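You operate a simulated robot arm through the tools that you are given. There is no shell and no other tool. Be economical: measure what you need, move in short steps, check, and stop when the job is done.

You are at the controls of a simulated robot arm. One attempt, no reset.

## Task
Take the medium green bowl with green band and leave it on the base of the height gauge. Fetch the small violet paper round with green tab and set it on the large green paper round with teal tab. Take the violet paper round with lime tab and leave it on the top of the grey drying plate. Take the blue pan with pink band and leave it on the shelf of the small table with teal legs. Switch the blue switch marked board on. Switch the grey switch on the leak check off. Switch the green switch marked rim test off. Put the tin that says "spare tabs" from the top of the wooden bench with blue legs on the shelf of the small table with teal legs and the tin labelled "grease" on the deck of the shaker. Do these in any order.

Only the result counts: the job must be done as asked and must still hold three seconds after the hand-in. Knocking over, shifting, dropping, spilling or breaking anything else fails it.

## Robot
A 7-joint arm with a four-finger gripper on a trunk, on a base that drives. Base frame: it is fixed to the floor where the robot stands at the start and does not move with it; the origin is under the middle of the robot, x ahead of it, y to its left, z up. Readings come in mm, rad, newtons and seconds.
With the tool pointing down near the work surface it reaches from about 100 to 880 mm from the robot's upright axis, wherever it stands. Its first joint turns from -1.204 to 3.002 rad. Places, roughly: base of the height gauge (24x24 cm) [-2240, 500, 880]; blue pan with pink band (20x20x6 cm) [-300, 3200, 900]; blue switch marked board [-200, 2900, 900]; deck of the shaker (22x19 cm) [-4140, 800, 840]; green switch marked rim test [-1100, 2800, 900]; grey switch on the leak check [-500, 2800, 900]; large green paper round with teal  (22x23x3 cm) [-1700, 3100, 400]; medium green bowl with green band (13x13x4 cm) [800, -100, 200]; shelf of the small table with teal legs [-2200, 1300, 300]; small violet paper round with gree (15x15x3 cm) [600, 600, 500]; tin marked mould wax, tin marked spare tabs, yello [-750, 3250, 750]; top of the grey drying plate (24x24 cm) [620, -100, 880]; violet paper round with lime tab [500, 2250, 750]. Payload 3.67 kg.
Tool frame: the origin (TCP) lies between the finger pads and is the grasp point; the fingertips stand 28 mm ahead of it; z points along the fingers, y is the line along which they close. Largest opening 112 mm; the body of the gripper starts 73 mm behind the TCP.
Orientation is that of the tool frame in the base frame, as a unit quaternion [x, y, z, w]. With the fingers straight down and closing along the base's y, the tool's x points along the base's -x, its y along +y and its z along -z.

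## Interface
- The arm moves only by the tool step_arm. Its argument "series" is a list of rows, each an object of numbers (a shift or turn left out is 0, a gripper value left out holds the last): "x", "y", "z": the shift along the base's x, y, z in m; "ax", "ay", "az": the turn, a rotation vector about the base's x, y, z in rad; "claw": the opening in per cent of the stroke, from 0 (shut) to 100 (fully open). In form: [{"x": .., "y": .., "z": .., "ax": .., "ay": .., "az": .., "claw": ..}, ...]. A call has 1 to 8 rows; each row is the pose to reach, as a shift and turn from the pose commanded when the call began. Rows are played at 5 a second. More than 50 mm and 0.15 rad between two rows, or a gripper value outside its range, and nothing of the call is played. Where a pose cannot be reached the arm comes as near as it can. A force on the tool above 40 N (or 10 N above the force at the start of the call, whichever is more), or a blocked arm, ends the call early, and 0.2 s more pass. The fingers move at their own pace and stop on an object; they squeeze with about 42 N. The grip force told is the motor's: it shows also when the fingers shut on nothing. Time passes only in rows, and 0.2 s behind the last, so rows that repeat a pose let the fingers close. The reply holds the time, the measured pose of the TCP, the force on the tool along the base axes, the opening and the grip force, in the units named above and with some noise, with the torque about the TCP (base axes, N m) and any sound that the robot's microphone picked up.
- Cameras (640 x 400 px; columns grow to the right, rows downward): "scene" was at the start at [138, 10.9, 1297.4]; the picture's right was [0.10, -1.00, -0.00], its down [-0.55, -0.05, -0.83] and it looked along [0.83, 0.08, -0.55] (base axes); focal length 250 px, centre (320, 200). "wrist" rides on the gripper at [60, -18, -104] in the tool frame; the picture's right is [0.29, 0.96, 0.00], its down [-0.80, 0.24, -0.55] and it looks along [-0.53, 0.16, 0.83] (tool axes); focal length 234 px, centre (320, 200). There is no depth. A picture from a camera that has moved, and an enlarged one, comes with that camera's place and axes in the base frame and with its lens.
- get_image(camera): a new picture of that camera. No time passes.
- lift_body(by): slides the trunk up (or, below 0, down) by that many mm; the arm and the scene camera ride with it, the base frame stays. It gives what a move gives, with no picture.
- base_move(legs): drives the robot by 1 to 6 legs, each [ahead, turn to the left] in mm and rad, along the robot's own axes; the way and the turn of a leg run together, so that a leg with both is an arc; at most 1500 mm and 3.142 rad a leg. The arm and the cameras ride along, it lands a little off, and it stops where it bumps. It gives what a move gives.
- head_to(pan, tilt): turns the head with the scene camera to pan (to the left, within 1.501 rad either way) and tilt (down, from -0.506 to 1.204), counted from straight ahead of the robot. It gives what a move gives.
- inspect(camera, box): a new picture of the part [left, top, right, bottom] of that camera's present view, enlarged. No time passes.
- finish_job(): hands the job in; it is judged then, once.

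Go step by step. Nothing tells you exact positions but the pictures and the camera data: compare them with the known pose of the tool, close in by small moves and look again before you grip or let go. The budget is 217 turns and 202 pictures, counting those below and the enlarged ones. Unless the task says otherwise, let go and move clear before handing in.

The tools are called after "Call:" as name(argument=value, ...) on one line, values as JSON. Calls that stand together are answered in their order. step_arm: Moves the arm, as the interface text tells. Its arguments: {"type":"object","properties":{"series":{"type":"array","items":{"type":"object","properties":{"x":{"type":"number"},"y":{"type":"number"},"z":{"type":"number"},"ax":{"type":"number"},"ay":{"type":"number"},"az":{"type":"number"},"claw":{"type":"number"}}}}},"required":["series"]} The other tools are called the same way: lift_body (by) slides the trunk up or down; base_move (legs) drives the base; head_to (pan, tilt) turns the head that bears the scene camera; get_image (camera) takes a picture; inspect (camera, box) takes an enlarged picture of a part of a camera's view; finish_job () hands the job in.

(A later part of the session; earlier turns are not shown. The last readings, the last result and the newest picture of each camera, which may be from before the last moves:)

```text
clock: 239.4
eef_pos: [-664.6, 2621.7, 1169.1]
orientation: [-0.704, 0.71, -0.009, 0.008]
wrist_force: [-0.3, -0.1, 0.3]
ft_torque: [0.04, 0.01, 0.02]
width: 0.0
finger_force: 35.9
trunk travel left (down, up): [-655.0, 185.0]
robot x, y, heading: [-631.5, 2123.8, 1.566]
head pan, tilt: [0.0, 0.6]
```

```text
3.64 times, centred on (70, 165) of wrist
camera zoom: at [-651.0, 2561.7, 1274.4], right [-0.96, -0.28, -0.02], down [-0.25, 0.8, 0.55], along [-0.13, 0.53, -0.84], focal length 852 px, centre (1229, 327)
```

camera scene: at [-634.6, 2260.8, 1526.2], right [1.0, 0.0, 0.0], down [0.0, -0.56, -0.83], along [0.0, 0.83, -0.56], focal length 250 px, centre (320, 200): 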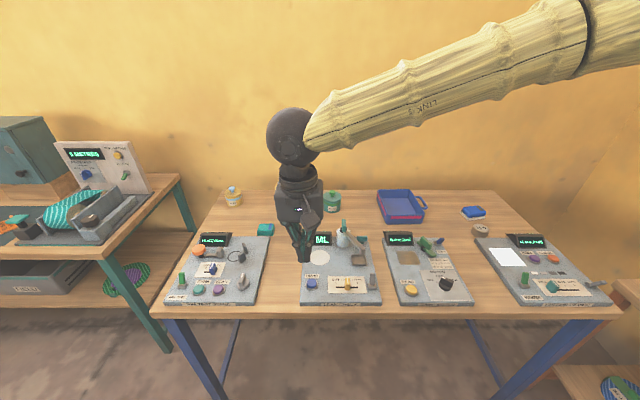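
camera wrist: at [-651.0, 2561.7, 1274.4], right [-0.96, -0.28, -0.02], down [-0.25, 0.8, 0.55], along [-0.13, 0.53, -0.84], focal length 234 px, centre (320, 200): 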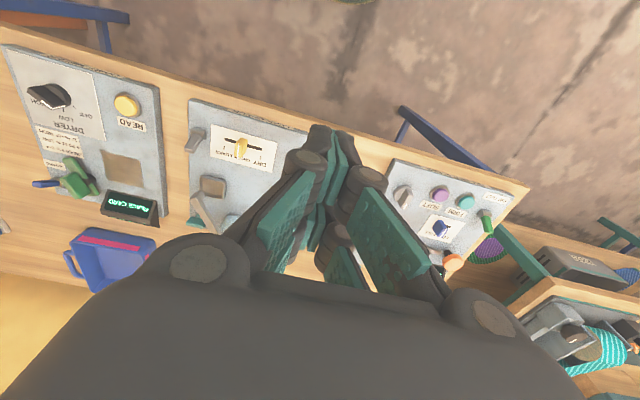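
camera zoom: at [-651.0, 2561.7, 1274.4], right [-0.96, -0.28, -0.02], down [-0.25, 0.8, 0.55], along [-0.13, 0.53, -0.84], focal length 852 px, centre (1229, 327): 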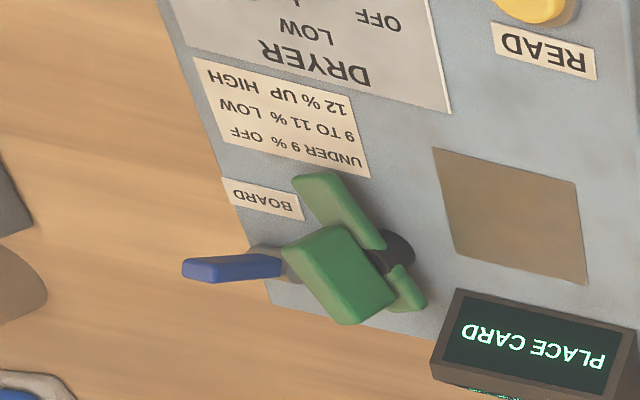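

Lever on leak check: base ≈(-478,2735,889), leaning to +y, so "off" means pushing it toward −y. I'll position closed fingertips just behind it.

Call:
step_arm(series=[{"x": 0.04, "y": 0.02}, {"x": 0.08, "y": 0.05}, {"x": 0.12, "y": 0.08}, {"x": 0.16, "y": 0.11}, {"x": 0.187, "y": 0.14}, {"x": 0.187, "y": 0.17, "z": -0.03}, {"x": 0.187, "y": 0.17, "z": -0.075}, {"x": 0.187, "y": 0.17, "z": -0.12}])

Call:
get_image(camera="wrist")

Call:
get_image(camera="scene")

```text
clock: 241.2
eef_pos: [-476.3, 2793.0, 1047.5]
orientation: [-0.704, 0.711, -0.009, 0.007]
wrist_force: [-1.1, 0.7, 0.4]
ft_torque: [-0.02, -0.04, 0.01]
width: 0.0
finger_force: 35.9
trunk travel left (down, up): [-655.0, 185.0]
robot x, y, heading: [-635.7, 2122.3, 1.569]
head pan, tilt: [0.0, 0.6]
```

```text
94 pictures are left
camera wrist: at [-462.3, 2733.6, 1151.6], right [-0.96, -0.28, -0.02], down [-0.25, 0.8, 0.55], along [-0.13, 0.53, -0.84], focal length 234 px, centre (320, 200)
```

wrist: 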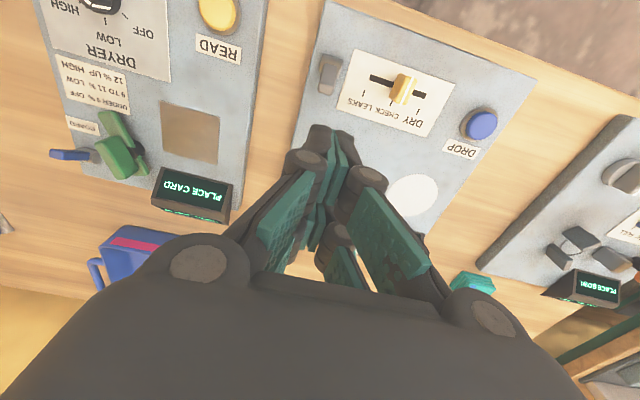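

```text
93 pictures are left
camera scene: at [-633.8, 2264.1, 1525.9], right [1.0, 0.0, 0.0], down [0.0, -0.57, -0.82], along [0.0, 0.82, -0.57], focal length 250 px, centre (320, 200)
```

scene: 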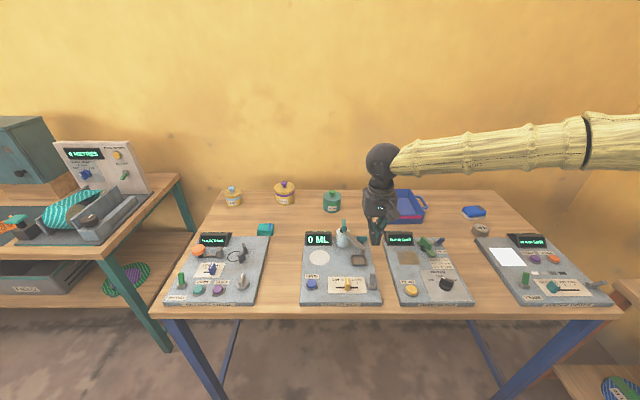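

Call:
step_arm(series=[{"x": 0.003, "z": -0.04}, {"x": 0.005, "z": -0.08}, {"x": 0.005, "z": -0.112}, {"x": 0.005, "z": -0.112}])

Call:
get_image(camera="wrist")

Call:
inspect(camera="scene", box=[300, 180, 420, 310])

```text
clock: 242.2
eef_pos: [-472.2, 2792.0, 938.2]
orientation: [-0.704, 0.711, -0.009, 0.008]
wrist_force: [-0.6, -0.6, 0.4]
ft_torque: [0.0, -0.01, 0.02]
width: 0.0
finger_force: 35.6
trunk travel left (down, up): [-655.0, 185.0]
robot x, y, heading: [-633.7, 2120.8, 1.571]
head pan, tilt: [0.0, 0.6]
```

```text
92 pictures are left
camera wrist: at [-458.4, 2732.1, 1041.3], right [-0.96, -0.28, -0.02], down [-0.25, 0.8, 0.55], along [-0.13, 0.53, -0.84], focal length 234 px, centre (320, 200)
```

wrist: 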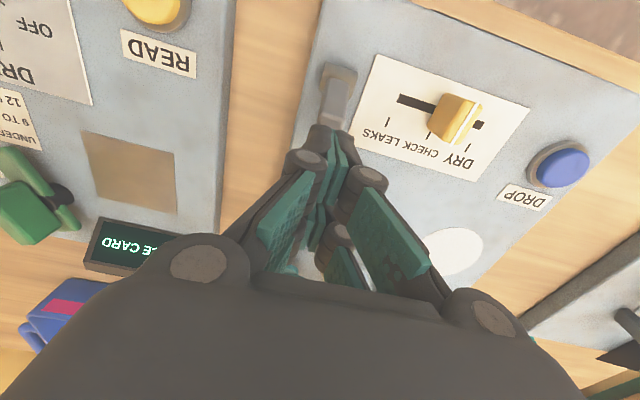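

```text
3.08 times, centred on (360, 245) of scene
camera zoom: at [-633.8, 2261.5, 1526.1], right [1.0, 0.0, 0.0], down [0.0, -0.56, -0.83], along [0.0, 0.83, -0.56], focal length 770 px, centre (197, 62)
```

zoom: 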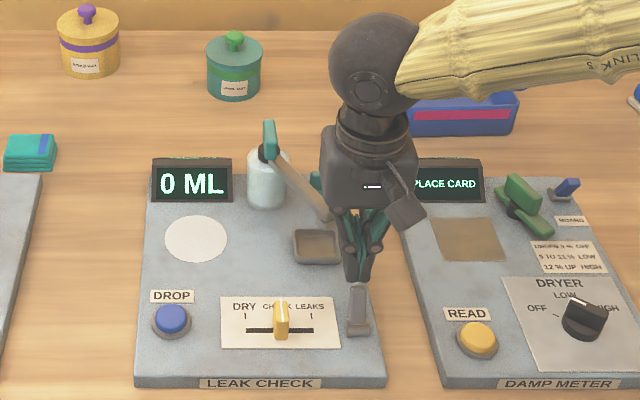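

Call:
step_arm(series=[{"z": -0.008}, {"z": -0.008, "y": -0.02}, {"z": -0.008, "y": -0.035}, {"z": -0.008, "y": -0.05}, {"z": -0.008, "y": -0.062}, {"z": -0.008, "y": -0.072}, {"z": -0.008, "y": -0.072}])

Call:
get_image(camera="wrist")

Call:
step_arm(series=[{"z": 0.04}, {"z": 0.09}, {"z": 0.12}])

Call:
inspect(camera="scene", box=[300, 180, 420, 310])

```text
clock: 242.8
eef_pos: [-473.9, 2775.4, 935.2]
orientation: [-0.704, 0.711, -0.004, 0.01]
wrist_force: [1.5, 1.7, 26.7]
ft_torque: [-0.63, -0.04, 0.14]
width: 6.1
finger_force: 35.7
trunk travel left (down, up): [-655.0, 185.0]
robot x, y, heading: [-632.7, 2120.1, 1.568]
head pan, tilt: [0.0, 0.6]
heard: click
stopped in row 3: the force on the tool passed its limit at 56 N (the readings are from after the stop); the commanded pose is now the measured one
```

```text
90 pictures are left
camera wrist: at [-459.2, 2714.6, 1039.0], right [-0.96, -0.28, -0.02], down [-0.24, 0.79, 0.56], along [-0.14, 0.54, -0.83], focal length 234 px, centre (320, 200)
```

wrist: 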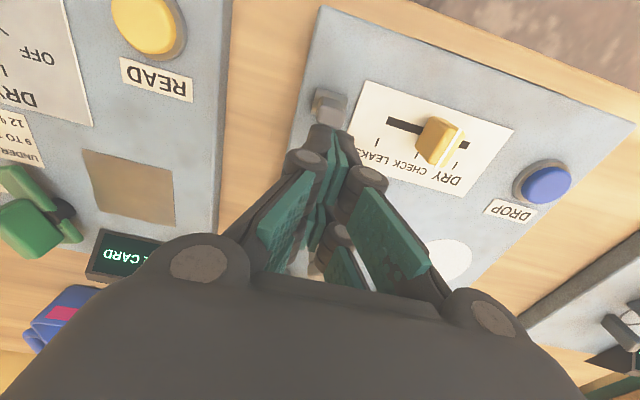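

```text
clock: 243.6
eef_pos: [-473.0, 2772.8, 1051.3]
orientation: [-0.703, 0.711, -0.005, 0.01]
wrist_force: [-0.1, 0.1, 0.3]
ft_torque: [0.0, 0.01, -0.02]
width: 0.0
finger_force: 35.6
trunk travel left (down, up): [-655.0, 185.0]
robot x, y, heading: [-629.5, 2122.9, 1.569]
head pan, tilt: [0.0, 0.6]
```

```text
3.08 times, centred on (360, 245) of scene
camera zoom: at [-633.9, 2261.6, 1525.9], right [1.0, 0.0, 0.0], down [0.0, -0.56, -0.83], along [0.0, 0.83, -0.56], focal length 770 px, centre (197, 62)
```

zoom: 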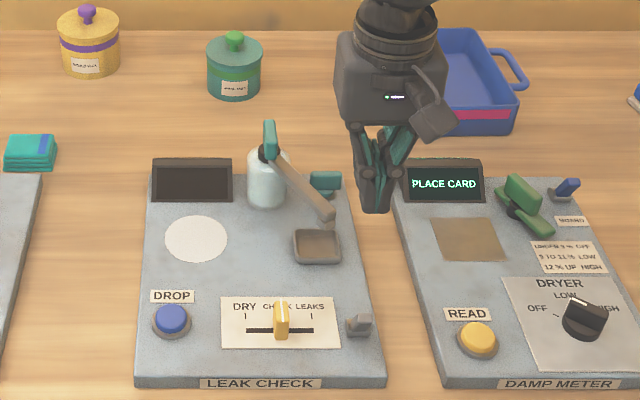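

Click heard and the leak check display went dark: off. Next, the rim test lever at ≈(-1044,2740).

Call:
step_arm(series=[{"z": 0.04}, {"z": 0.08, "x": -0.03}, {"z": 0.08, "x": -0.08}, {"z": 0.08, "x": -0.13}, {"z": 0.08, "x": -0.18}, {"z": 0.08, "x": -0.23}, {"z": 0.08, "x": -0.28}, {"z": 0.08, "x": -0.33}])

Call:
step_arm(series=[{"x": -0.05}, {"x": -0.1}, {"x": -0.15}, {"x": -0.2, "y": 0.01}, {"x": -0.241, "y": 0.022}, {"x": -0.241, "y": 0.022, "z": -0.04}, {"x": -0.241, "y": 0.022, "z": -0.08}, {"x": -0.241, "y": 0.022, "z": -0.1}])

Call:
get_image(camera="wrist")

Call:
inspect(camera="scene", box=[150, 180, 290, 310])

```text
clock: 245.4
eef_pos: [-805.9, 2775.4, 1131.0]
orientation: [-0.704, 0.71, -0.007, 0.01]
wrist_force: [0.3, -0.2, -0.5]
ft_torque: [-0.04, -0.05, -0.03]
width: 0.1
finger_force: 35.4
trunk travel left (down, up): [-655.0, 185.0]
robot x, y, heading: [-634.9, 2126.8, 1.566]
head pan, tilt: [0.0, 0.6]
```

```text
refused: row 4 steps farther than a row can; nothing moved
```

```text
88 pictures are left
camera wrist: at [-791.6, 2713.7, 1236.8], right [-0.96, -0.28, -0.02], down [-0.24, 0.8, 0.55], along [-0.13, 0.54, -0.83], focal length 234 px, centre (320, 200)
```

wrist: 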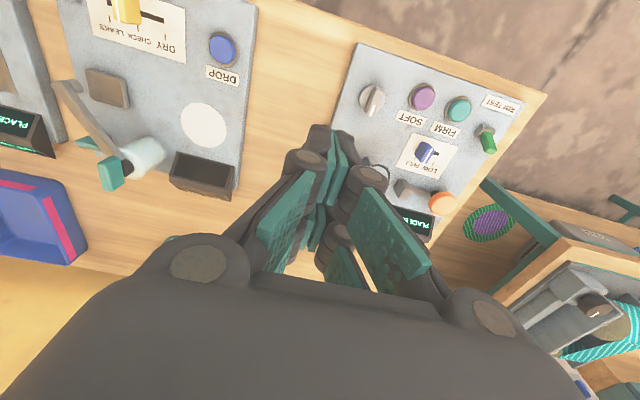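

```text
3.08 times, centred on (220, 245) of scene
camera zoom: at [-636.8, 2263.0, 1525.9], right [1.0, 0.0, 0.0], down [0.0, -0.57, -0.82], along [0.0, 0.82, -0.57], focal length 770 px, centre (628, 62)
```

zoom: 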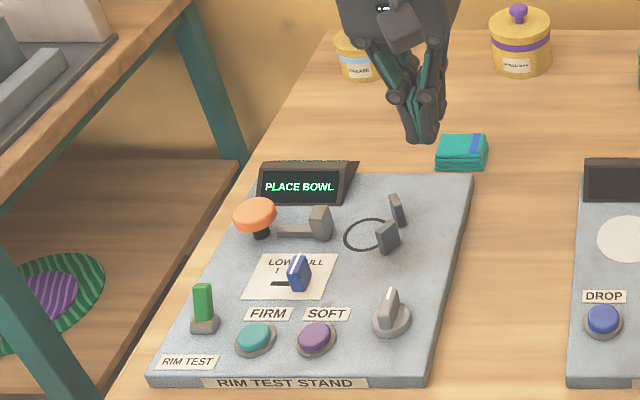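

Call:
step_arm(series=[{"x": -0.048}, {"x": -0.096}, {"x": -0.144}, {"x": -0.19, "y": 0.005}, {"x": -0.236, "y": 0.01}, {"x": -0.236, "y": 0.01, "z": -0.04}, {"x": -0.236, "y": 0.01, "z": -0.08}, {"x": -0.236, "y": 0.01, "z": -0.12}])

Call:
get_image(camera="wrist")

Call:
inspect(camera="scene", box=[150, 180, 290, 310])

```text
clock: 247.2
eef_pos: [-1040.4, 2785.9, 1011.9]
orientation: [-0.703, 0.711, -0.007, 0.008]
wrist_force: [0.6, 0.2, 0.3]
ft_torque: [0.01, 0.01, 0.03]
width: 0.0
finger_force: 35.8
trunk travel left (down, up): [-655.0, 185.0]
robot x, y, heading: [-635.7, 2123.2, 1.571]
head pan, tilt: [0.0, 0.6]
```

```text
86 pictures are left
camera wrist: at [-1026.2, 2725.7, 1116.9], right [-0.96, -0.28, -0.02], down [-0.24, 0.8, 0.55], along [-0.14, 0.53, -0.83], focal length 234 px, centre (320, 200)
```

wrist: 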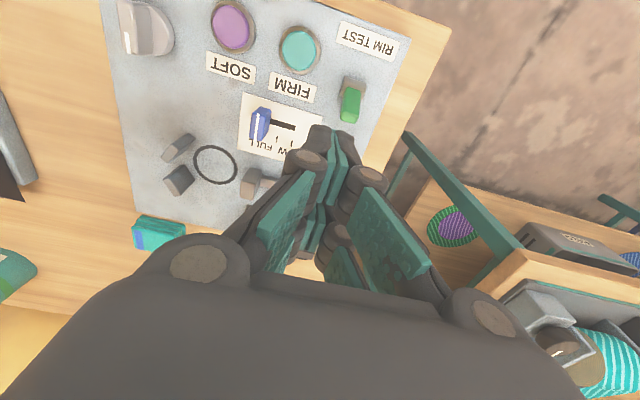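

```text
3.08 times, centred on (220, 245) of scene
camera zoom: at [-634.2, 2263.7, 1525.9], right [1.0, 0.0, 0.0], down [0.0, -0.57, -0.82], along [0.0, 0.82, -0.57], focal length 770 px, centre (628, 62)
```

zoom: 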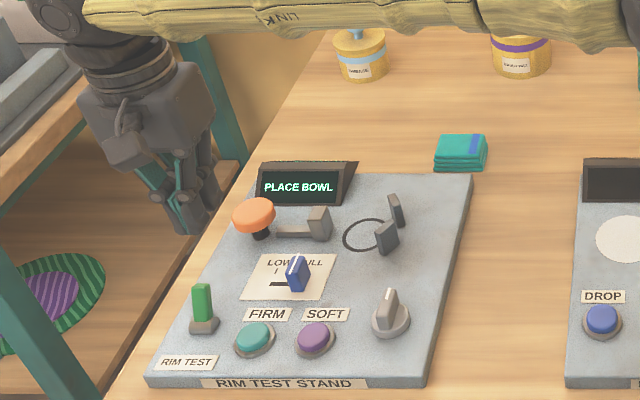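

Call:
step_arm(series=[{"x": -0.016, "z": -0.03}, {"x": -0.016, "z": -0.06}, {"x": -0.016, "z": -0.075}, {"x": -0.016, "z": -0.075}])

Call:
step_arm(series=[{"y": -0.012}, {"y": -0.02}, {"y": -0.028}, {"y": -0.034}, {"y": -0.04}, {"y": -0.046}])

Call:
get_image(camera="wrist")

```text
clock: 248.2
eef_pos: [-1055.6, 2784.4, 938.1]
orientation: [-0.703, 0.711, -0.007, 0.009]
wrist_force: [0.8, 0.8, -0.2]
ft_torque: [0.0, -0.02, 0.02]
width: 0.1
finger_force: 36.2
trunk travel left (down, up): [-655.0, 185.0]
robot x, y, heading: [-631.2, 2121.9, 1.565]
head pan, tilt: [0.0, 0.6]
```

```text
clock: 249.6
eef_pos: [-1056.5, 2739.5, 937.7]
orientation: [-0.704, 0.71, -0.005, 0.009]
wrist_force: [0.8, -0.1, -0.1]
ft_torque: [0.02, 0.01, 0.0]
width: 0.1
finger_force: 36.0
trunk travel left (down, up): [-655.0, 185.0]
robot x, y, heading: [-637.3, 2121.8, 1.565]
head pan, tilt: [0.0, 0.6]
```

```text
84 pictures are left
camera wrist: at [-1041.5, 2678.5, 1041.7], right [-0.96, -0.28, -0.02], down [-0.24, 0.8, 0.55], along [-0.14, 0.54, -0.83], focal length 234 px, centre (320, 200)
```

wrist: 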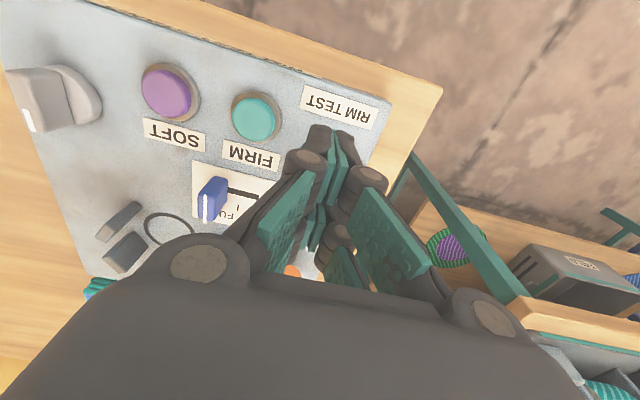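

No contact felt. Lift and look.

Call:
step_arm(series=[{"z": 0.04}, {"z": 0.08, "y": 0.03}, {"z": 0.08, "y": 0.06}])

Call:
inspect(camera="scene", box=[150, 180, 290, 310])

Call:
inspect(camera="wrist", box=[300, 40, 420, 140])

```text
clock: 250.4
eef_pos: [-1056.9, 2800.5, 1017.1]
orientation: [-0.704, 0.71, -0.006, 0.009]
wrist_force: [-0.1, -1.0, -0.6]
ft_torque: [-0.02, -0.02, -0.01]
width: 0.0
finger_force: 35.2
trunk travel left (down, up): [-655.0, 185.0]
robot x, y, heading: [-634.9, 2122.2, 1.566]
head pan, tilt: [0.0, 0.6]
```

```text
3.08 times, centred on (220, 245) of scene
camera zoom: at [-634.9, 2263.0, 1525.9], right [1.0, 0.0, 0.0], down [0.0, -0.57, -0.82], along [0.0, 0.82, -0.57], focal length 770 px, centre (628, 62)
```

zoom: 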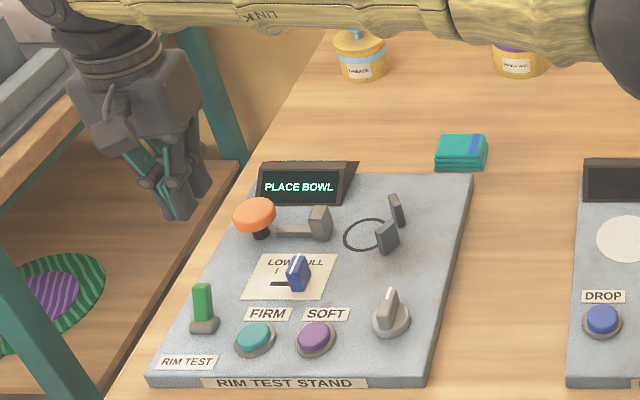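

```text
4.00 times, centred on (360, 90) of wrist
camera zoom: at [-1042.5, 2739.0, 1121.0], right [-0.96, -0.28, -0.02], down [-0.24, 0.8, 0.55], along [-0.14, 0.53, -0.83], focal length 937 px, centre (160, 640)
```

zoom: 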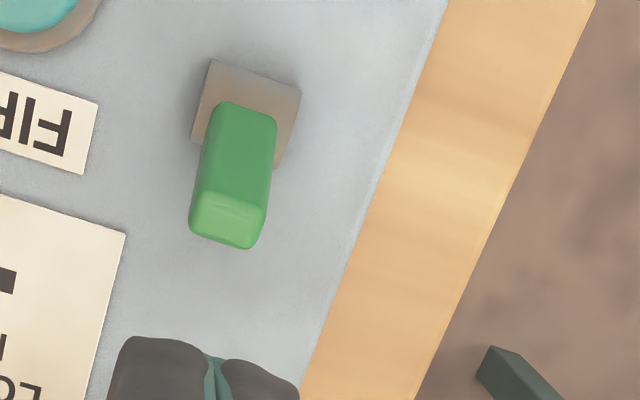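

I think the lever is lower and further back: tip ≈(-1066,2776,890). I'll come down behind it, deeper.

Call:
step_arm(series=[{"x": -0.01, "y": 0.012, "z": -0.03}, {"x": -0.01, "y": 0.012, "z": -0.06}, {"x": -0.01, "y": 0.012, "z": -0.085}, {"x": -0.01, "y": 0.012, "z": -0.095}, {"x": -0.01, "y": 0.012, "z": -0.095}])

Call:
inspect(camera="scene", box=[150, 180, 290, 310])

Call:
get_image(camera="wrist")

```text
clock: 251.6
eef_pos: [-1066.3, 2811.0, 922.0]
orientation: [-0.704, 0.711, -0.006, 0.01]
wrist_force: [-0.5, -0.5, -0.3]
ft_torque: [0.0, 0.06, 0.07]
width: 0.0
finger_force: 35.8
trunk travel left (down, up): [-655.0, 185.0]
robot x, y, heading: [-629.2, 2122.3, 1.567]
head pan, tilt: [0.0, 0.6]
```

```text
3.08 times, centred on (220, 245) of scene
camera zoom: at [-634.9, 2262.6, 1525.9], right [1.0, 0.0, 0.0], down [0.0, -0.57, -0.82], along [0.0, 0.82, -0.57], focal length 770 px, centre (628, 62)
```

zoom: 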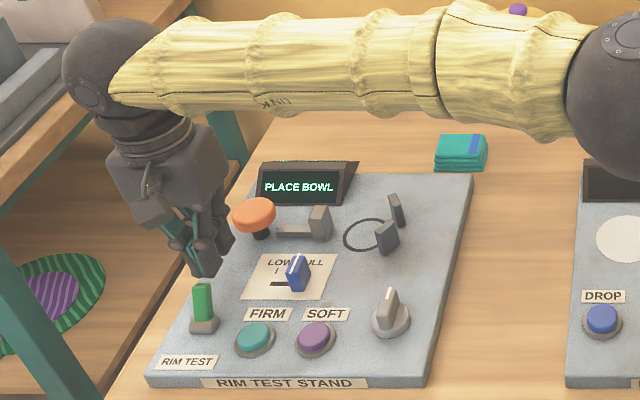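

```text
80 pictures are left
camera wrist: at [-1052.1, 2750.6, 1026.3], right [-0.96, -0.28, -0.02], down [-0.24, 0.8, 0.55], along [-0.14, 0.54, -0.83], focal length 234 px, centre (320, 200)
```

wrist: 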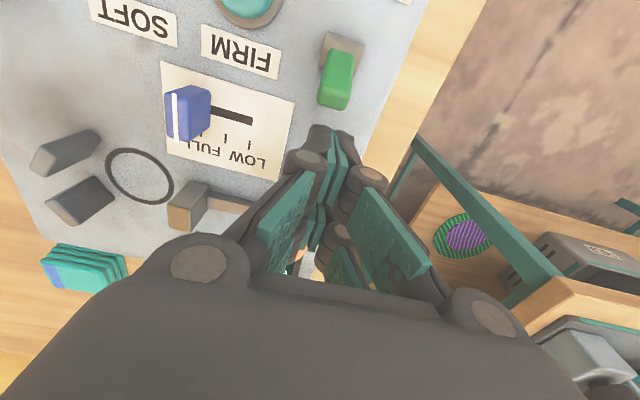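

Call:
step_arm(series=[{"y": -0.01}, {"y": -0.02}, {"y": -0.03}, {"y": -0.04}, {"y": -0.05}, {"y": -0.058}])

Call:
get_image(camera="wrist")

Call:
inspect(camera="scene", box=[150, 180, 290, 310])

```text
clock: 252.9
eef_pos: [-1063.2, 2767.9, 925.6]
orientation: [-0.701, 0.713, -0.001, 0.011]
wrist_force: [-1.5, 7.8, -0.2]
ft_torque: [0.29, 0.07, 0.06]
width: 0.0
finger_force: 36.1
trunk travel left (down, up): [-655.0, 185.0]
robot x, y, heading: [-633.2, 2123.0, 1.571]
head pan, tilt: [0.0, 0.6]
heard: click
stopped in row 6: the force on the tool passed its limit at 48 N (the readings are from after the stop); the commanded pose is now the measured one
```

```text
79 pictures are left
camera wrist: at [-1049.3, 2705.9, 1029.1], right [-0.96, -0.27, -0.02], down [-0.23, 0.79, 0.56], along [-0.13, 0.55, -0.83], focal length 234 px, centre (320, 200)
```

wrist: 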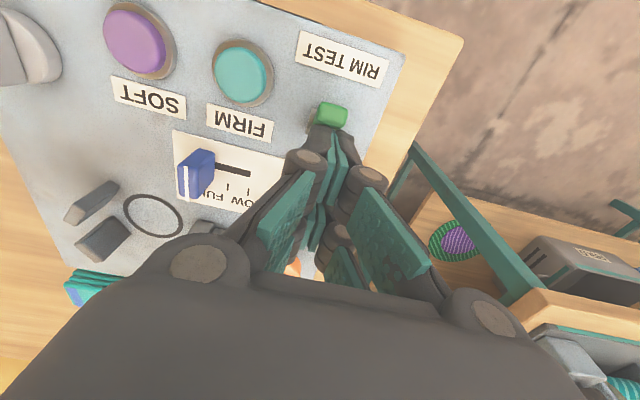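

```text
3.08 times, centred on (220, 245) of scene
camera zoom: at [-633.9, 2261.7, 1526.0], right [1.0, 0.0, 0.0], down [0.0, -0.56, -0.83], along [0.0, 0.83, -0.56], focal length 770 px, centre (628, 62)
```

zoom: 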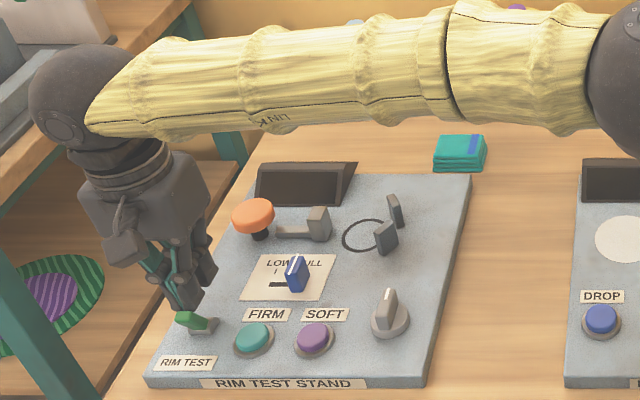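

Click; rim test display is dark: off. Now raise, and move the base to the right for the board switch (lever ≈(-199→-172, 2940), leaning +x).

Call:
step_arm(series=[{"z": 0.04, "y": 0.01}, {"z": 0.09, "y": 0.01}, {"z": 0.14}, {"z": 0.18, "y": -0.02}, {"z": 0.2, "y": -0.06}, {"z": 0.22, "y": -0.1}, {"z": 0.22, "y": -0.14, "x": 0.02}, {"z": 0.22, "y": -0.18, "x": 0.04}])

Call:
step_arm(series=[{"x": 0.048}, {"x": 0.096}, {"x": 0.144}, {"x": 0.192}, {"x": 0.24}, {"x": 0.288}, {"x": 0.336}, {"x": 0.38}])

Call:
base_move(legs=[[0, -1.57], [380, 0], [0, 1.57], [190, 0]])

Call:
get_image(camera="scene")

Call:
get_image(camera="wrist")

```text
refused: row 3 steps farther than a row can; nothing moved
```

```text
clock: 254.7
eef_pos: [-683.1, 2767.0, 925.0]
orientation: [-0.7, 0.714, -0.001, 0.01]
wrist_force: [0.4, -0.4, -0.8]
ft_torque: [0.05, 0.03, 0.01]
width: 0.3
finger_force: 35.8
trunk travel left (down, up): [-655.0, 185.0]
robot x, y, heading: [-634.9, 2122.9, 1.568]
head pan, tilt: [0.0, 0.6]
```

```text
clock: 256.4
eef_pos: [-484.2, 2751.9, 926.7]
orientation: [-0.579, 0.815, 0.008, 0.003]
wrist_force: [-5.0, 3.0, -0.6]
ft_torque: [0.03, 0.07, -0.05]
width: 0.2
finger_force: 35.9
trunk travel left (down, up): [-655.0, 185.0]
robot x, y, heading: [-633.9, 2119.3, 1.25]
head pan, tilt: [0.0, 0.6]
stopped in leg 1: the force on the tool passed its limit at 128 N (the readings are from after the stop); the commanded pose is now the measured one
```

```text
77 pictures are left
camera scene: at [-590.1, 2255.3, 1526.0], right [0.95, -0.32, 0.0], down [-0.18, -0.54, -0.82], along [0.26, 0.78, -0.57], focal length 250 px, centre (320, 200)
```

scene: 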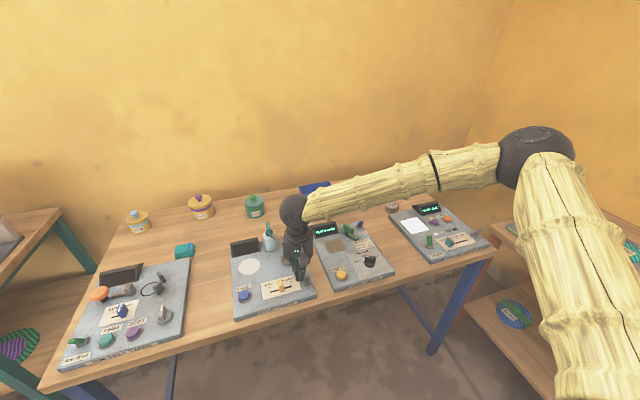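

```text
76 pictures are left
camera wrist: at [-488.9, 2687.4, 1029.5], right [-1.0, 0.04, 0.0], down [0.04, 0.82, 0.57], along [0.02, 0.57, -0.82], focal length 234 px, centre (320, 200)
```

wrist: 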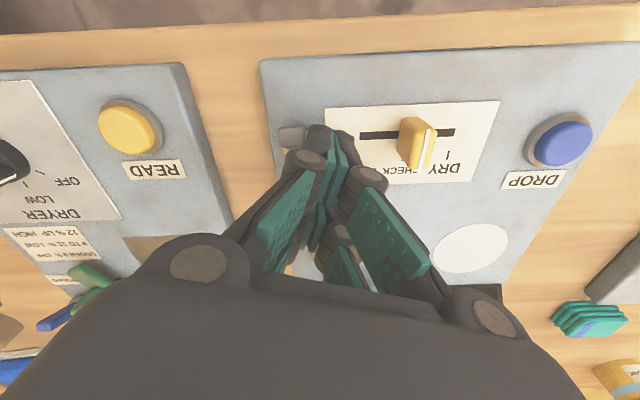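

A refused lift led to a low sideways move — I must not chain dependent calls. First raise straight up, then check the boards for changes.

Call:
step_arm(series=[{"z": 0.04}, {"z": 0.08}, {"z": 0.12}, {"z": 0.16}, {"z": 0.2}, {"z": 0.22}])

Call:
inspect(camera="scene", box=[40, 210, 210, 380])

Call:
inspect(camera="scene", box=[210, 190, 350, 330])

```text
clock: 257.8
eef_pos: [-485.2, 2752.1, 1147.1]
orientation: [-0.578, 0.816, 0.007, 0.003]
wrist_force: [0.2, 0.2, 0.0]
ft_torque: [-0.05, 0.02, 0.01]
width: 0.3
finger_force: 35.9
trunk travel left (down, up): [-655.0, 185.0]
robot x, y, heading: [-635.1, 2118.9, 1.241]
head pan, tilt: [0.0, 0.6]
```

```text
2.35 times, centred on (125, 295) of scene
camera zoom: at [-590.2, 2255.3, 1525.9], right [0.95, -0.32, 0.0], down [-0.18, -0.54, -0.82], along [0.26, 0.78, -0.57], focal length 589 px, centre (779, -24)
```

zoom: 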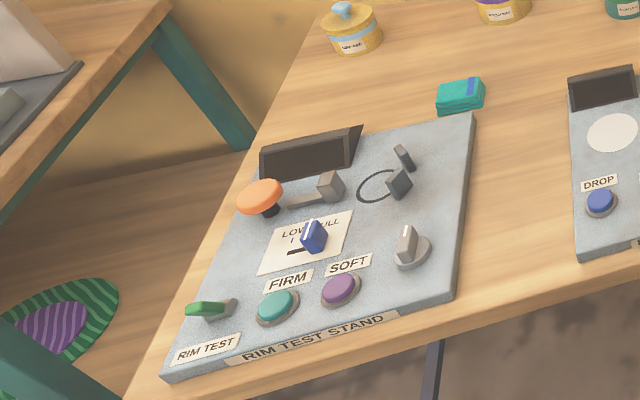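

```text
2.86 times, centred on (280, 260) of scene
camera zoom: at [-590.2, 2255.3, 1525.9], right [0.95, -0.32, 0.0], down [-0.18, -0.54, -0.82], along [0.26, 0.78, -0.57], focal length 715 px, centre (434, 29)
```

zoom: 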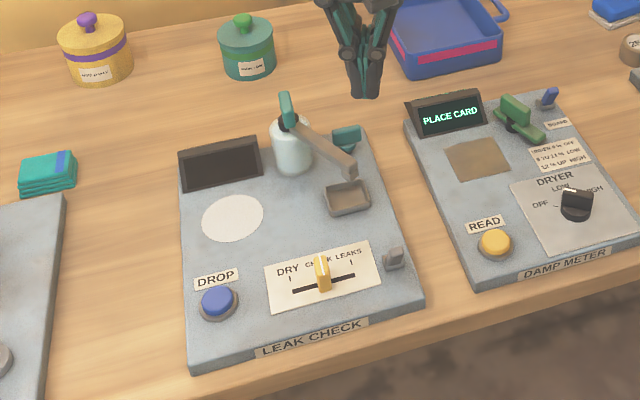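

All boards are intact and unmoved, both displays still dark. Now reposition the base for the board switch and pan.

Call:
base_move(legs=[[0, -0.77], [398, 0], [0, 1.1]])

Call:
get_image(camera="scene")

Call:
get_image(camera="wrist")

```text
clock: 265.1
eef_pos: [-340.1, 2947.9, 1146.0]
orientation: [-0.703, 0.711, 0.007, 0.003]
wrist_force: [0.7, -1.5, 0.1]
ft_torque: [0.02, -0.02, -0.04]
width: 0.0
finger_force: 35.7
trunk travel left (down, up): [-655.0, 185.0]
robot x, y, heading: [-278.9, 2302.5, 1.573]
head pan, tilt: [0.0, 0.6]
```

```text
73 pictures are left
camera scene: at [-280.7, 2444.3, 1526.0], right [1.0, 0.0, 0.0], down [0.0, -0.57, -0.82], along [0.0, 0.82, -0.57], focal length 250 px, centre (320, 200)
```

scene: 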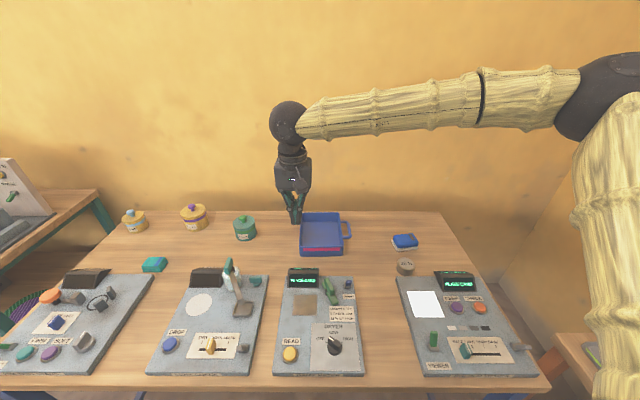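

```text
72 pictures are left
camera wrist: at [-323.3, 2885.9, 1249.6], right [-0.96, -0.28, 0.0], down [-0.23, 0.79, 0.57], along [-0.16, 0.54, -0.82], focal length 234 px, centre (320, 200)
```

wrist: 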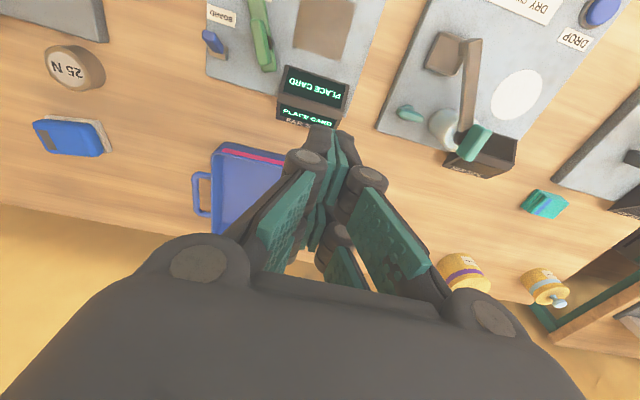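

Call:
inspect(camera="scene", box=[280, 255, 380, 320])

Call:
inspect(camera="wrist", box=[180, 0, 300, 90])

```text
6.15 times, centred on (330, 288) of scene
camera zoom: at [-280.7, 2444.3, 1526.0], right [1.0, 0.0, 0.0], down [0.0, -0.57, -0.82], along [0.0, 0.82, -0.57], focal length 1541 px, centre (258, -338)
```

zoom: 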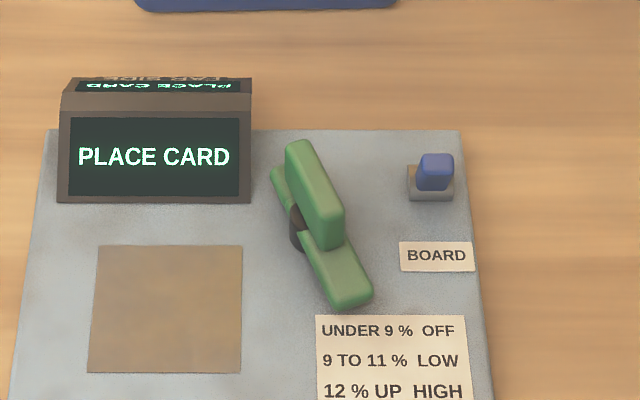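

```text
4.44 times, centred on (240, 45) of wrist
camera zoom: at [-323.3, 2885.9, 1249.6], right [-0.96, -0.28, 0.0], down [-0.23, 0.79, 0.57], along [-0.16, 0.54, -0.82], focal length 1041 px, centre (676, 889)
```

zoom: 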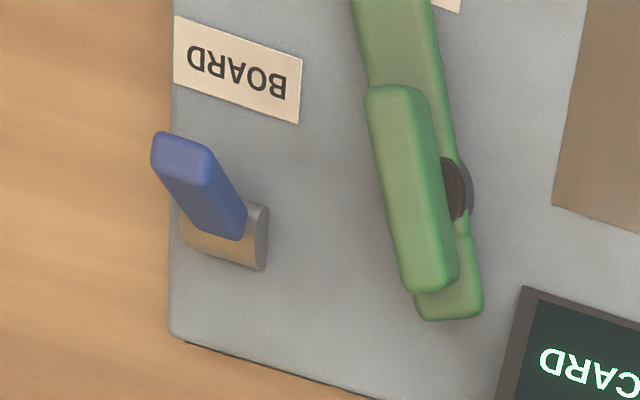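

From above the lever leans toward −y (off), like the two I just switched off. So "on" is a push toward +y. I'll come down in front of it.

Call:
step_arm(series=[{"x": 0.045, "y": -0.018}, {"x": 0.09, "y": -0.036}, {"x": 0.135, "y": -0.055}, {"x": 0.152, "y": -0.058}, {"x": 0.152, "y": -0.058, "z": -0.045}, {"x": 0.152, "y": -0.058, "z": -0.09}, {"x": 0.152, "y": -0.058, "z": -0.13}, {"x": 0.152, "y": -0.058, "z": -0.16}])

Call:
get_image(camera="wrist")

Call:
inspect(camera="scene", box=[290, 225, 410, 320])

```text
clock: 266.9
eef_pos: [-188.9, 2889.5, 987.1]
orientation: [-0.703, 0.711, 0.007, 0.003]
wrist_force: [0.5, -0.5, -0.2]
ft_torque: [0.02, 0.0, 0.01]
width: 0.2
finger_force: 36.5
trunk travel left (down, up): [-655.0, 185.0]
robot x, y, heading: [-281.4, 2301.7, 1.573]
head pan, tilt: [0.0, 0.6]
```

```text
69 pictures are left
camera wrist: at [-171.5, 2828.0, 1089.1], right [-0.96, -0.28, 0.0], down [-0.23, 0.79, 0.57], along [-0.16, 0.54, -0.82], focal length 234 px, centre (320, 200)
```

wrist: 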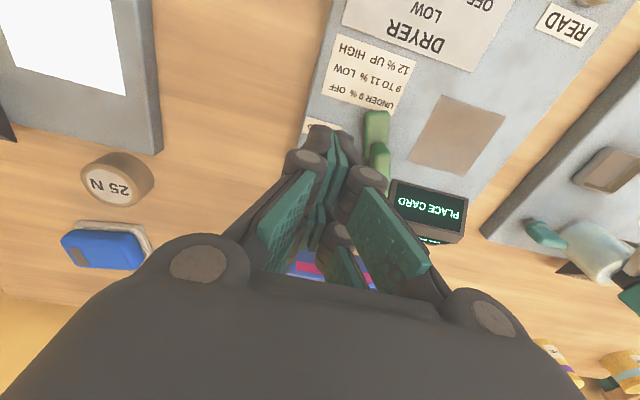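

```text
4.21 times, centred on (350, 272) of scene
camera zoom: at [-280.1, 2444.6, 1526.0], right [1.0, 0.0, 0.0], down [0.0, -0.57, -0.82], along [0.0, 0.82, -0.57], focal length 1054 px, centre (194, -105)
```

zoom: 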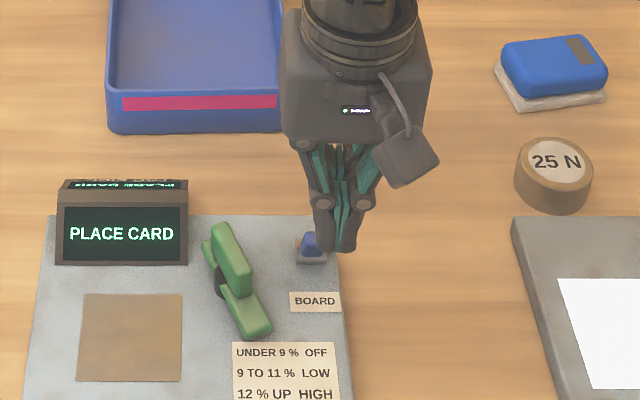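

Call:
step_arm(series=[{"x": -0.007, "z": -0.025, "y": -0.005}, {"x": -0.007, "z": -0.05, "y": -0.005}, {"x": -0.007, "z": -0.065, "y": -0.005}, {"x": -0.007, "z": -0.065, "y": -0.005}])

Call:
inspect(camera="scene", box=[290, 225, 410, 320])

```text
clock: 267.9
eef_pos: [-194.5, 2883.6, 920.8]
orientation: [-0.703, 0.711, 0.008, 0.003]
wrist_force: [-0.4, 0.2, -0.9]
ft_torque: [0.0, 0.01, -0.03]
width: 0.0
finger_force: 35.8
trunk travel left (down, up): [-655.0, 185.0]
robot x, y, heading: [-281.0, 2304.1, 1.571]
head pan, tilt: [0.0, 0.6]
```

```text
4.21 times, centred on (350, 272) of scene
camera zoom: at [-279.9, 2443.8, 1526.0], right [1.0, 0.0, 0.0], down [0.0, -0.56, -0.83], along [0.0, 0.83, -0.56], focal length 1054 px, centre (194, -105)
```

zoom: 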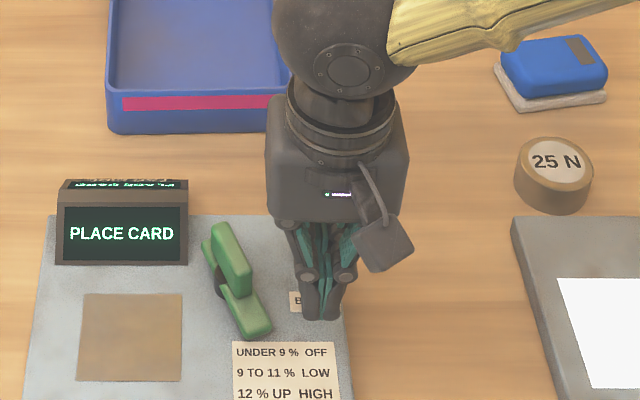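

Call:
step_arm(series=[{"y": 0.012}, {"y": 0.022}, {"y": 0.032}, {"y": 0.04}, {"y": 0.048}, {"y": 0.055}, {"y": 0.062}])

Call:
inspect(camera="scene", box=[290, 225, 410, 320])

```text
clock: 269.1
eef_pos: [-195.1, 2920.0, 921.8]
orientation: [-0.704, 0.71, 0.004, 0.0]
wrist_force: [0.2, -19.1, 16.7]
ft_torque: [-0.04, -0.22, 0.12]
width: 6.0
finger_force: 36.0
trunk travel left (down, up): [-655.0, 185.0]
robot x, y, heading: [-278.3, 2302.5, 1.572]
head pan, tilt: [0.0, 0.6]
heard: click
stopped in row 5: the force on the tool passed its limit at 48 N (the readings are from after the stop); the commanded pose is now the measured one
```

```text
4.21 times, centred on (350, 272) of scene
camera zoom: at [-279.7, 2441.2, 1526.7], right [1.0, 0.0, 0.0], down [0.0, -0.56, -0.83], along [0.0, 0.83, -0.56], focal length 1054 px, centre (194, -105)
```

zoom: 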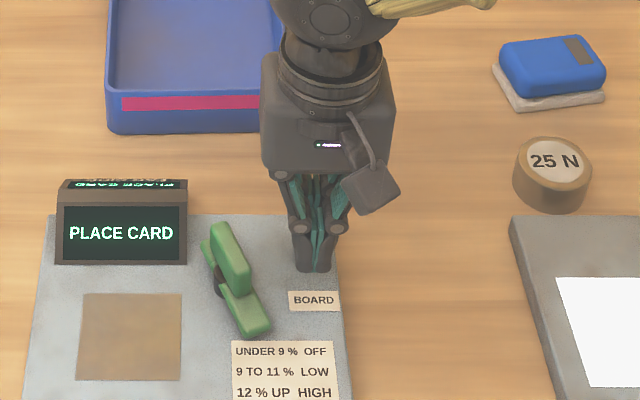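

Click. Lift and verify.

Call:
step_arm(series=[{"z": 0.04, "y": -0.004}, {"z": 0.085, "y": -0.004}, {"z": 0.13, "y": -0.004}, {"z": 0.175, "y": -0.004}, {"z": 0.21, "y": -0.004}, {"z": 0.21, "y": -0.004}])

Call:
get_image(camera="wrist")

Call:
get_image(camera="scene")

```text
clock: 270.5
eef_pos: [-195.1, 2920.8, 1130.8]
orientation: [-0.703, 0.711, 0.003, -0.001]
wrist_force: [-0.2, 0.8, -0.2]
ft_torque: [0.0, -0.01, 0.0]
width: 0.0
finger_force: 36.2
trunk travel left (down, up): [-655.0, 185.0]
robot x, y, heading: [-279.5, 2304.1, 1.571]
head pan, tilt: [0.0, 0.6]
```

```text
65 pictures are left
camera wrist: at [-177.5, 2859.8, 1233.5], right [-0.96, -0.28, 0.0], down [-0.23, 0.8, 0.56], along [-0.16, 0.54, -0.83], focal length 234 px, centre (320, 200)
```

wrist: 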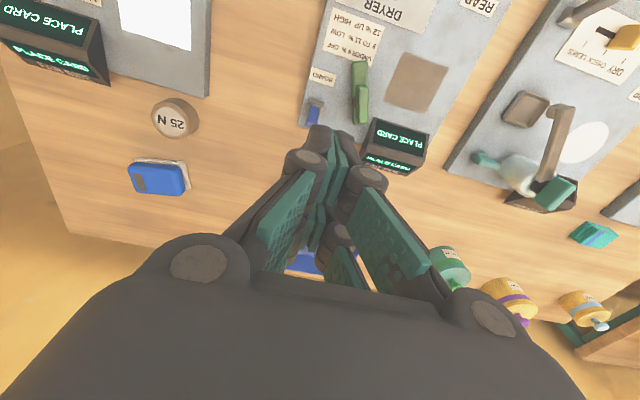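

```text
64 pictures are left
camera scene: at [-280.1, 2444.2, 1525.9], right [1.0, 0.0, 0.0], down [0.0, -0.57, -0.82], along [0.0, 0.82, -0.57], focal length 250 px, centre (320, 200)
```

scene: 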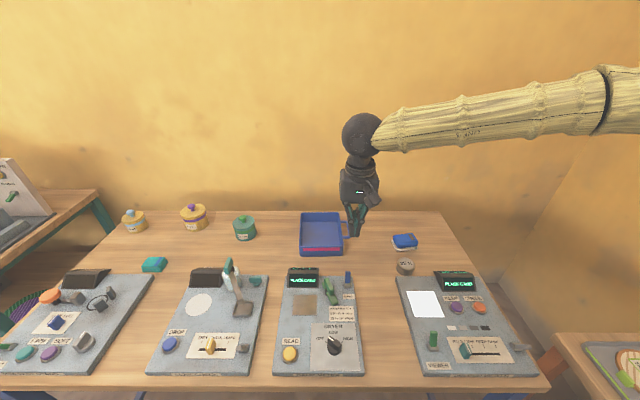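

Blue lever is now tilted back: on. Next the pan: left wall x≈-348, y 3048–3238, rim z≈910. I'll pitch the tool forward and open around the left wall.

Call:
step_arm(series=[{"ax": 0.12, "x": -0.03}, {"ax": 0.24, "x": -0.06}, {"ax": 0.36, "x": -0.09}, {"ax": 0.48, "x": -0.12}, {"ax": 0.6, "x": -0.145, "claw": 50}, {"ax": 0.72, "x": -0.153}, {"ax": 0.75, "x": -0.153, "y": 0.03}, {"ax": 0.75, "x": -0.153, "y": 0.07}])

Call:
get_image(camera="wrist")

```text
clock: 272.3
eef_pos: [-348.6, 2990.2, 1130.2]
orientation: [-0.655, 0.66, 0.263, 0.257]
wrist_force: [-0.5, 0.2, -0.3]
ft_torque: [-0.01, 0.0, -0.04]
width: 56.0
finger_force: 0.1
trunk travel left (down, up): [-655.0, 185.0]
robot x, y, heading: [-278.2, 2304.1, 1.572]
head pan, tilt: [0.0, 0.6]
```

```text
63 pictures are left
camera wrist: at [-331.3, 2875.5, 1164.9], right [-0.96, -0.21, -0.19], down [-0.23, 0.2, 0.95], along [-0.16, 0.96, -0.24], focal length 234 px, centre (320, 200)
```

wrist: 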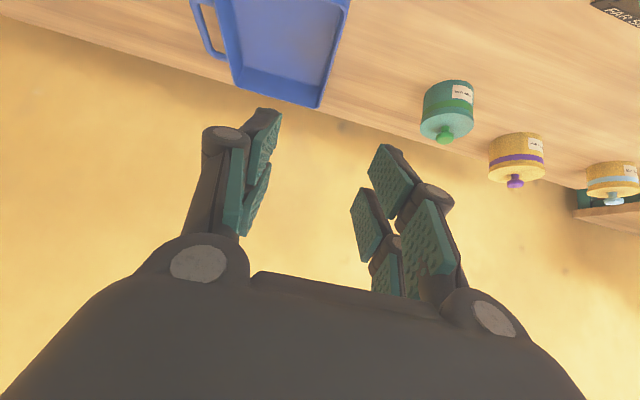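

Pan well visible. Approach to straddle its left wall (x≈-351).

Call:
step_arm(series=[{"x": -0.002, "y": 0.012, "z": -0.035}, {"x": -0.002, "y": 0.025, "z": -0.07}, {"x": -0.002, "y": 0.037, "z": -0.105}, {"x": -0.002, "y": 0.05, "z": -0.14}, {"x": -0.002, "y": 0.07, "z": -0.162}, {"x": -0.002, "y": 0.09, "z": -0.184}, {"x": -0.002, "y": 0.09, "z": -0.184}])

Call:
get_image(camera="wrist")

```text
clock: 273.9
eef_pos: [-349.5, 3079.9, 945.3]
orientation: [-0.654, 0.66, 0.264, 0.258]
wrist_force: [0.4, -0.2, -1.0]
ft_torque: [0.01, 0.01, 0.04]
width: 55.8
finger_force: 0.0
trunk travel left (down, up): [-655.0, 185.0]
robot x, y, heading: [-282.8, 2306.1, 1.569]
head pan, tilt: [0.0, 0.6]
```

```text
62 pictures are left
camera wrist: at [-332.6, 2964.7, 980.2], right [-0.96, -0.21, -0.19], down [-0.23, 0.2, 0.95], along [-0.16, 0.96, -0.24], focal length 234 px, centre (320, 200)
```

wrist: 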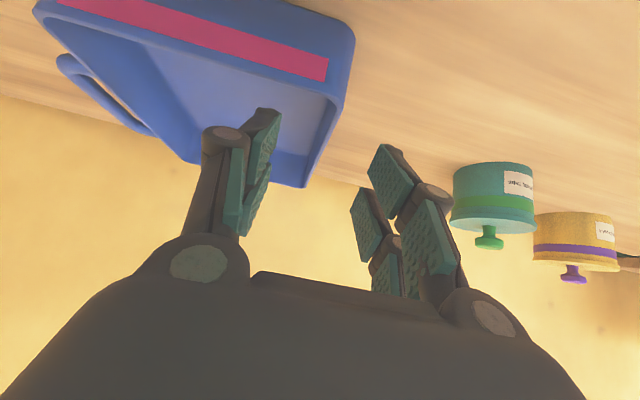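

Call:
step_arm(series=[{"y": 0.012, "z": -0.012}, {"y": 0.024, "z": -0.024}, {"y": 0.034, "z": -0.034}, {"y": 0.034, "z": -0.034}])

Call:
get_image(camera="wrist")

```text
clock: 274.9
eef_pos: [-350.5, 3114.4, 911.4]
orientation: [-0.655, 0.66, 0.265, 0.257]
wrist_force: [-0.7, -0.5, -1.0]
ft_torque: [-0.01, -0.04, -0.01]
width: 55.8
finger_force: 0.1
trunk travel left (down, up): [-655.0, 185.0]
robot x, y, heading: [-285.0, 2302.3, 1.57]
head pan, tilt: [0.0, 0.6]
```

```text
61 pictures are left
camera wrist: at [-333.0, 2998.6, 945.9], right [-0.96, -0.21, -0.19], down [-0.23, 0.2, 0.95], along [-0.16, 0.96, -0.24], focal length 234 px, centre (320, 200)
```

wrist: 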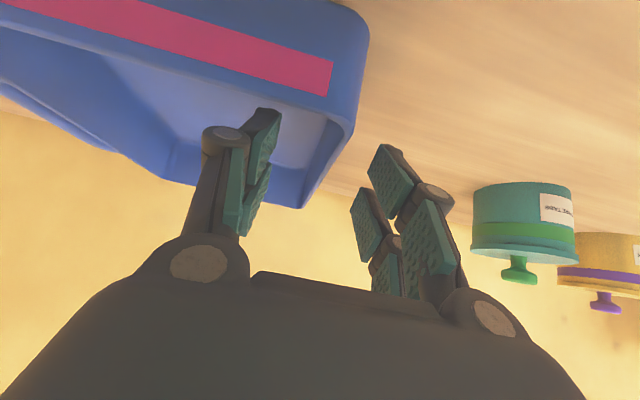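

Call:
step_arm(series=[{"y": 0.006, "z": -0.01}, {"y": 0.006, "z": -0.01, "claw": 25}, {"y": 0.006, "z": -0.01, "claw": 0}, {"y": 0.006, "z": -0.01}, {"y": 0.006, "z": -0.01}])

Call:
get_image(camera="wrist")

```text
clock: 276.1
eef_pos: [-350.6, 3119.2, 901.5]
orientation: [-0.655, 0.66, 0.264, 0.257]
wrist_force: [1.3, -0.2, 0.6]
ft_torque: [0.33, 0.05, -0.16]
width: 6.0
finger_force: 41.3
trunk travel left (down, up): [-655.0, 185.0]
robot x, y, heading: [-275.7, 2299.7, 1.57]
head pan, tilt: [0.0, 0.6]
```

```text
60 pictures are left
camera wrist: at [-333.3, 3004.5, 936.0], right [-0.96, -0.21, -0.19], down [-0.23, 0.2, 0.95], along [-0.16, 0.96, -0.24], focal length 234 px, centre (320, 200)
```

wrist: 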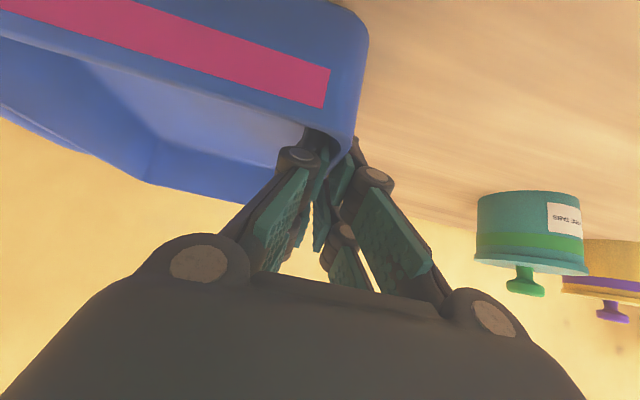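

Wall gripped. The green tin's label reads "spare tabs". Lift the pan.

Call:
step_arm(series=[{"z": 0.02}, {"z": 0.05}, {"z": 0.09}, {"z": 0.13}, {"z": 0.17}, {"z": 0.2}, {"z": 0.2}])

Call:
get_image(camera="scene")

```text
clock: 277.5
eef_pos: [-319.9, 3111.3, 1002.2]
orientation: [-0.643, 0.706, 0.228, 0.188]
wrist_force: [-0.1, -0.5, -2.8]
ft_torque: [-0.05, 0.17, 0.0]
width: 6.0
finger_force: 40.7
trunk travel left (down, up): [-655.0, 185.0]
robot x, y, heading: [-279.0, 2300.4, 1.575]
head pan, tilt: [0.0, 0.6]
stopped in row 7: the arm was blocked; the commanded pose is now the measured one
```

```text
59 pictures are left
camera scene: at [-279.5, 2445.1, 1525.8], right [1.0, 0.0, 0.0], down [0.0, -0.57, -0.82], along [0.0, 0.82, -0.57], focal length 250 px, centre (320, 200)
```

scene: 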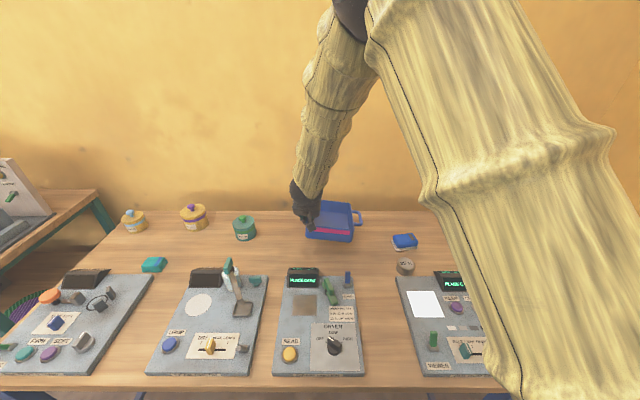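

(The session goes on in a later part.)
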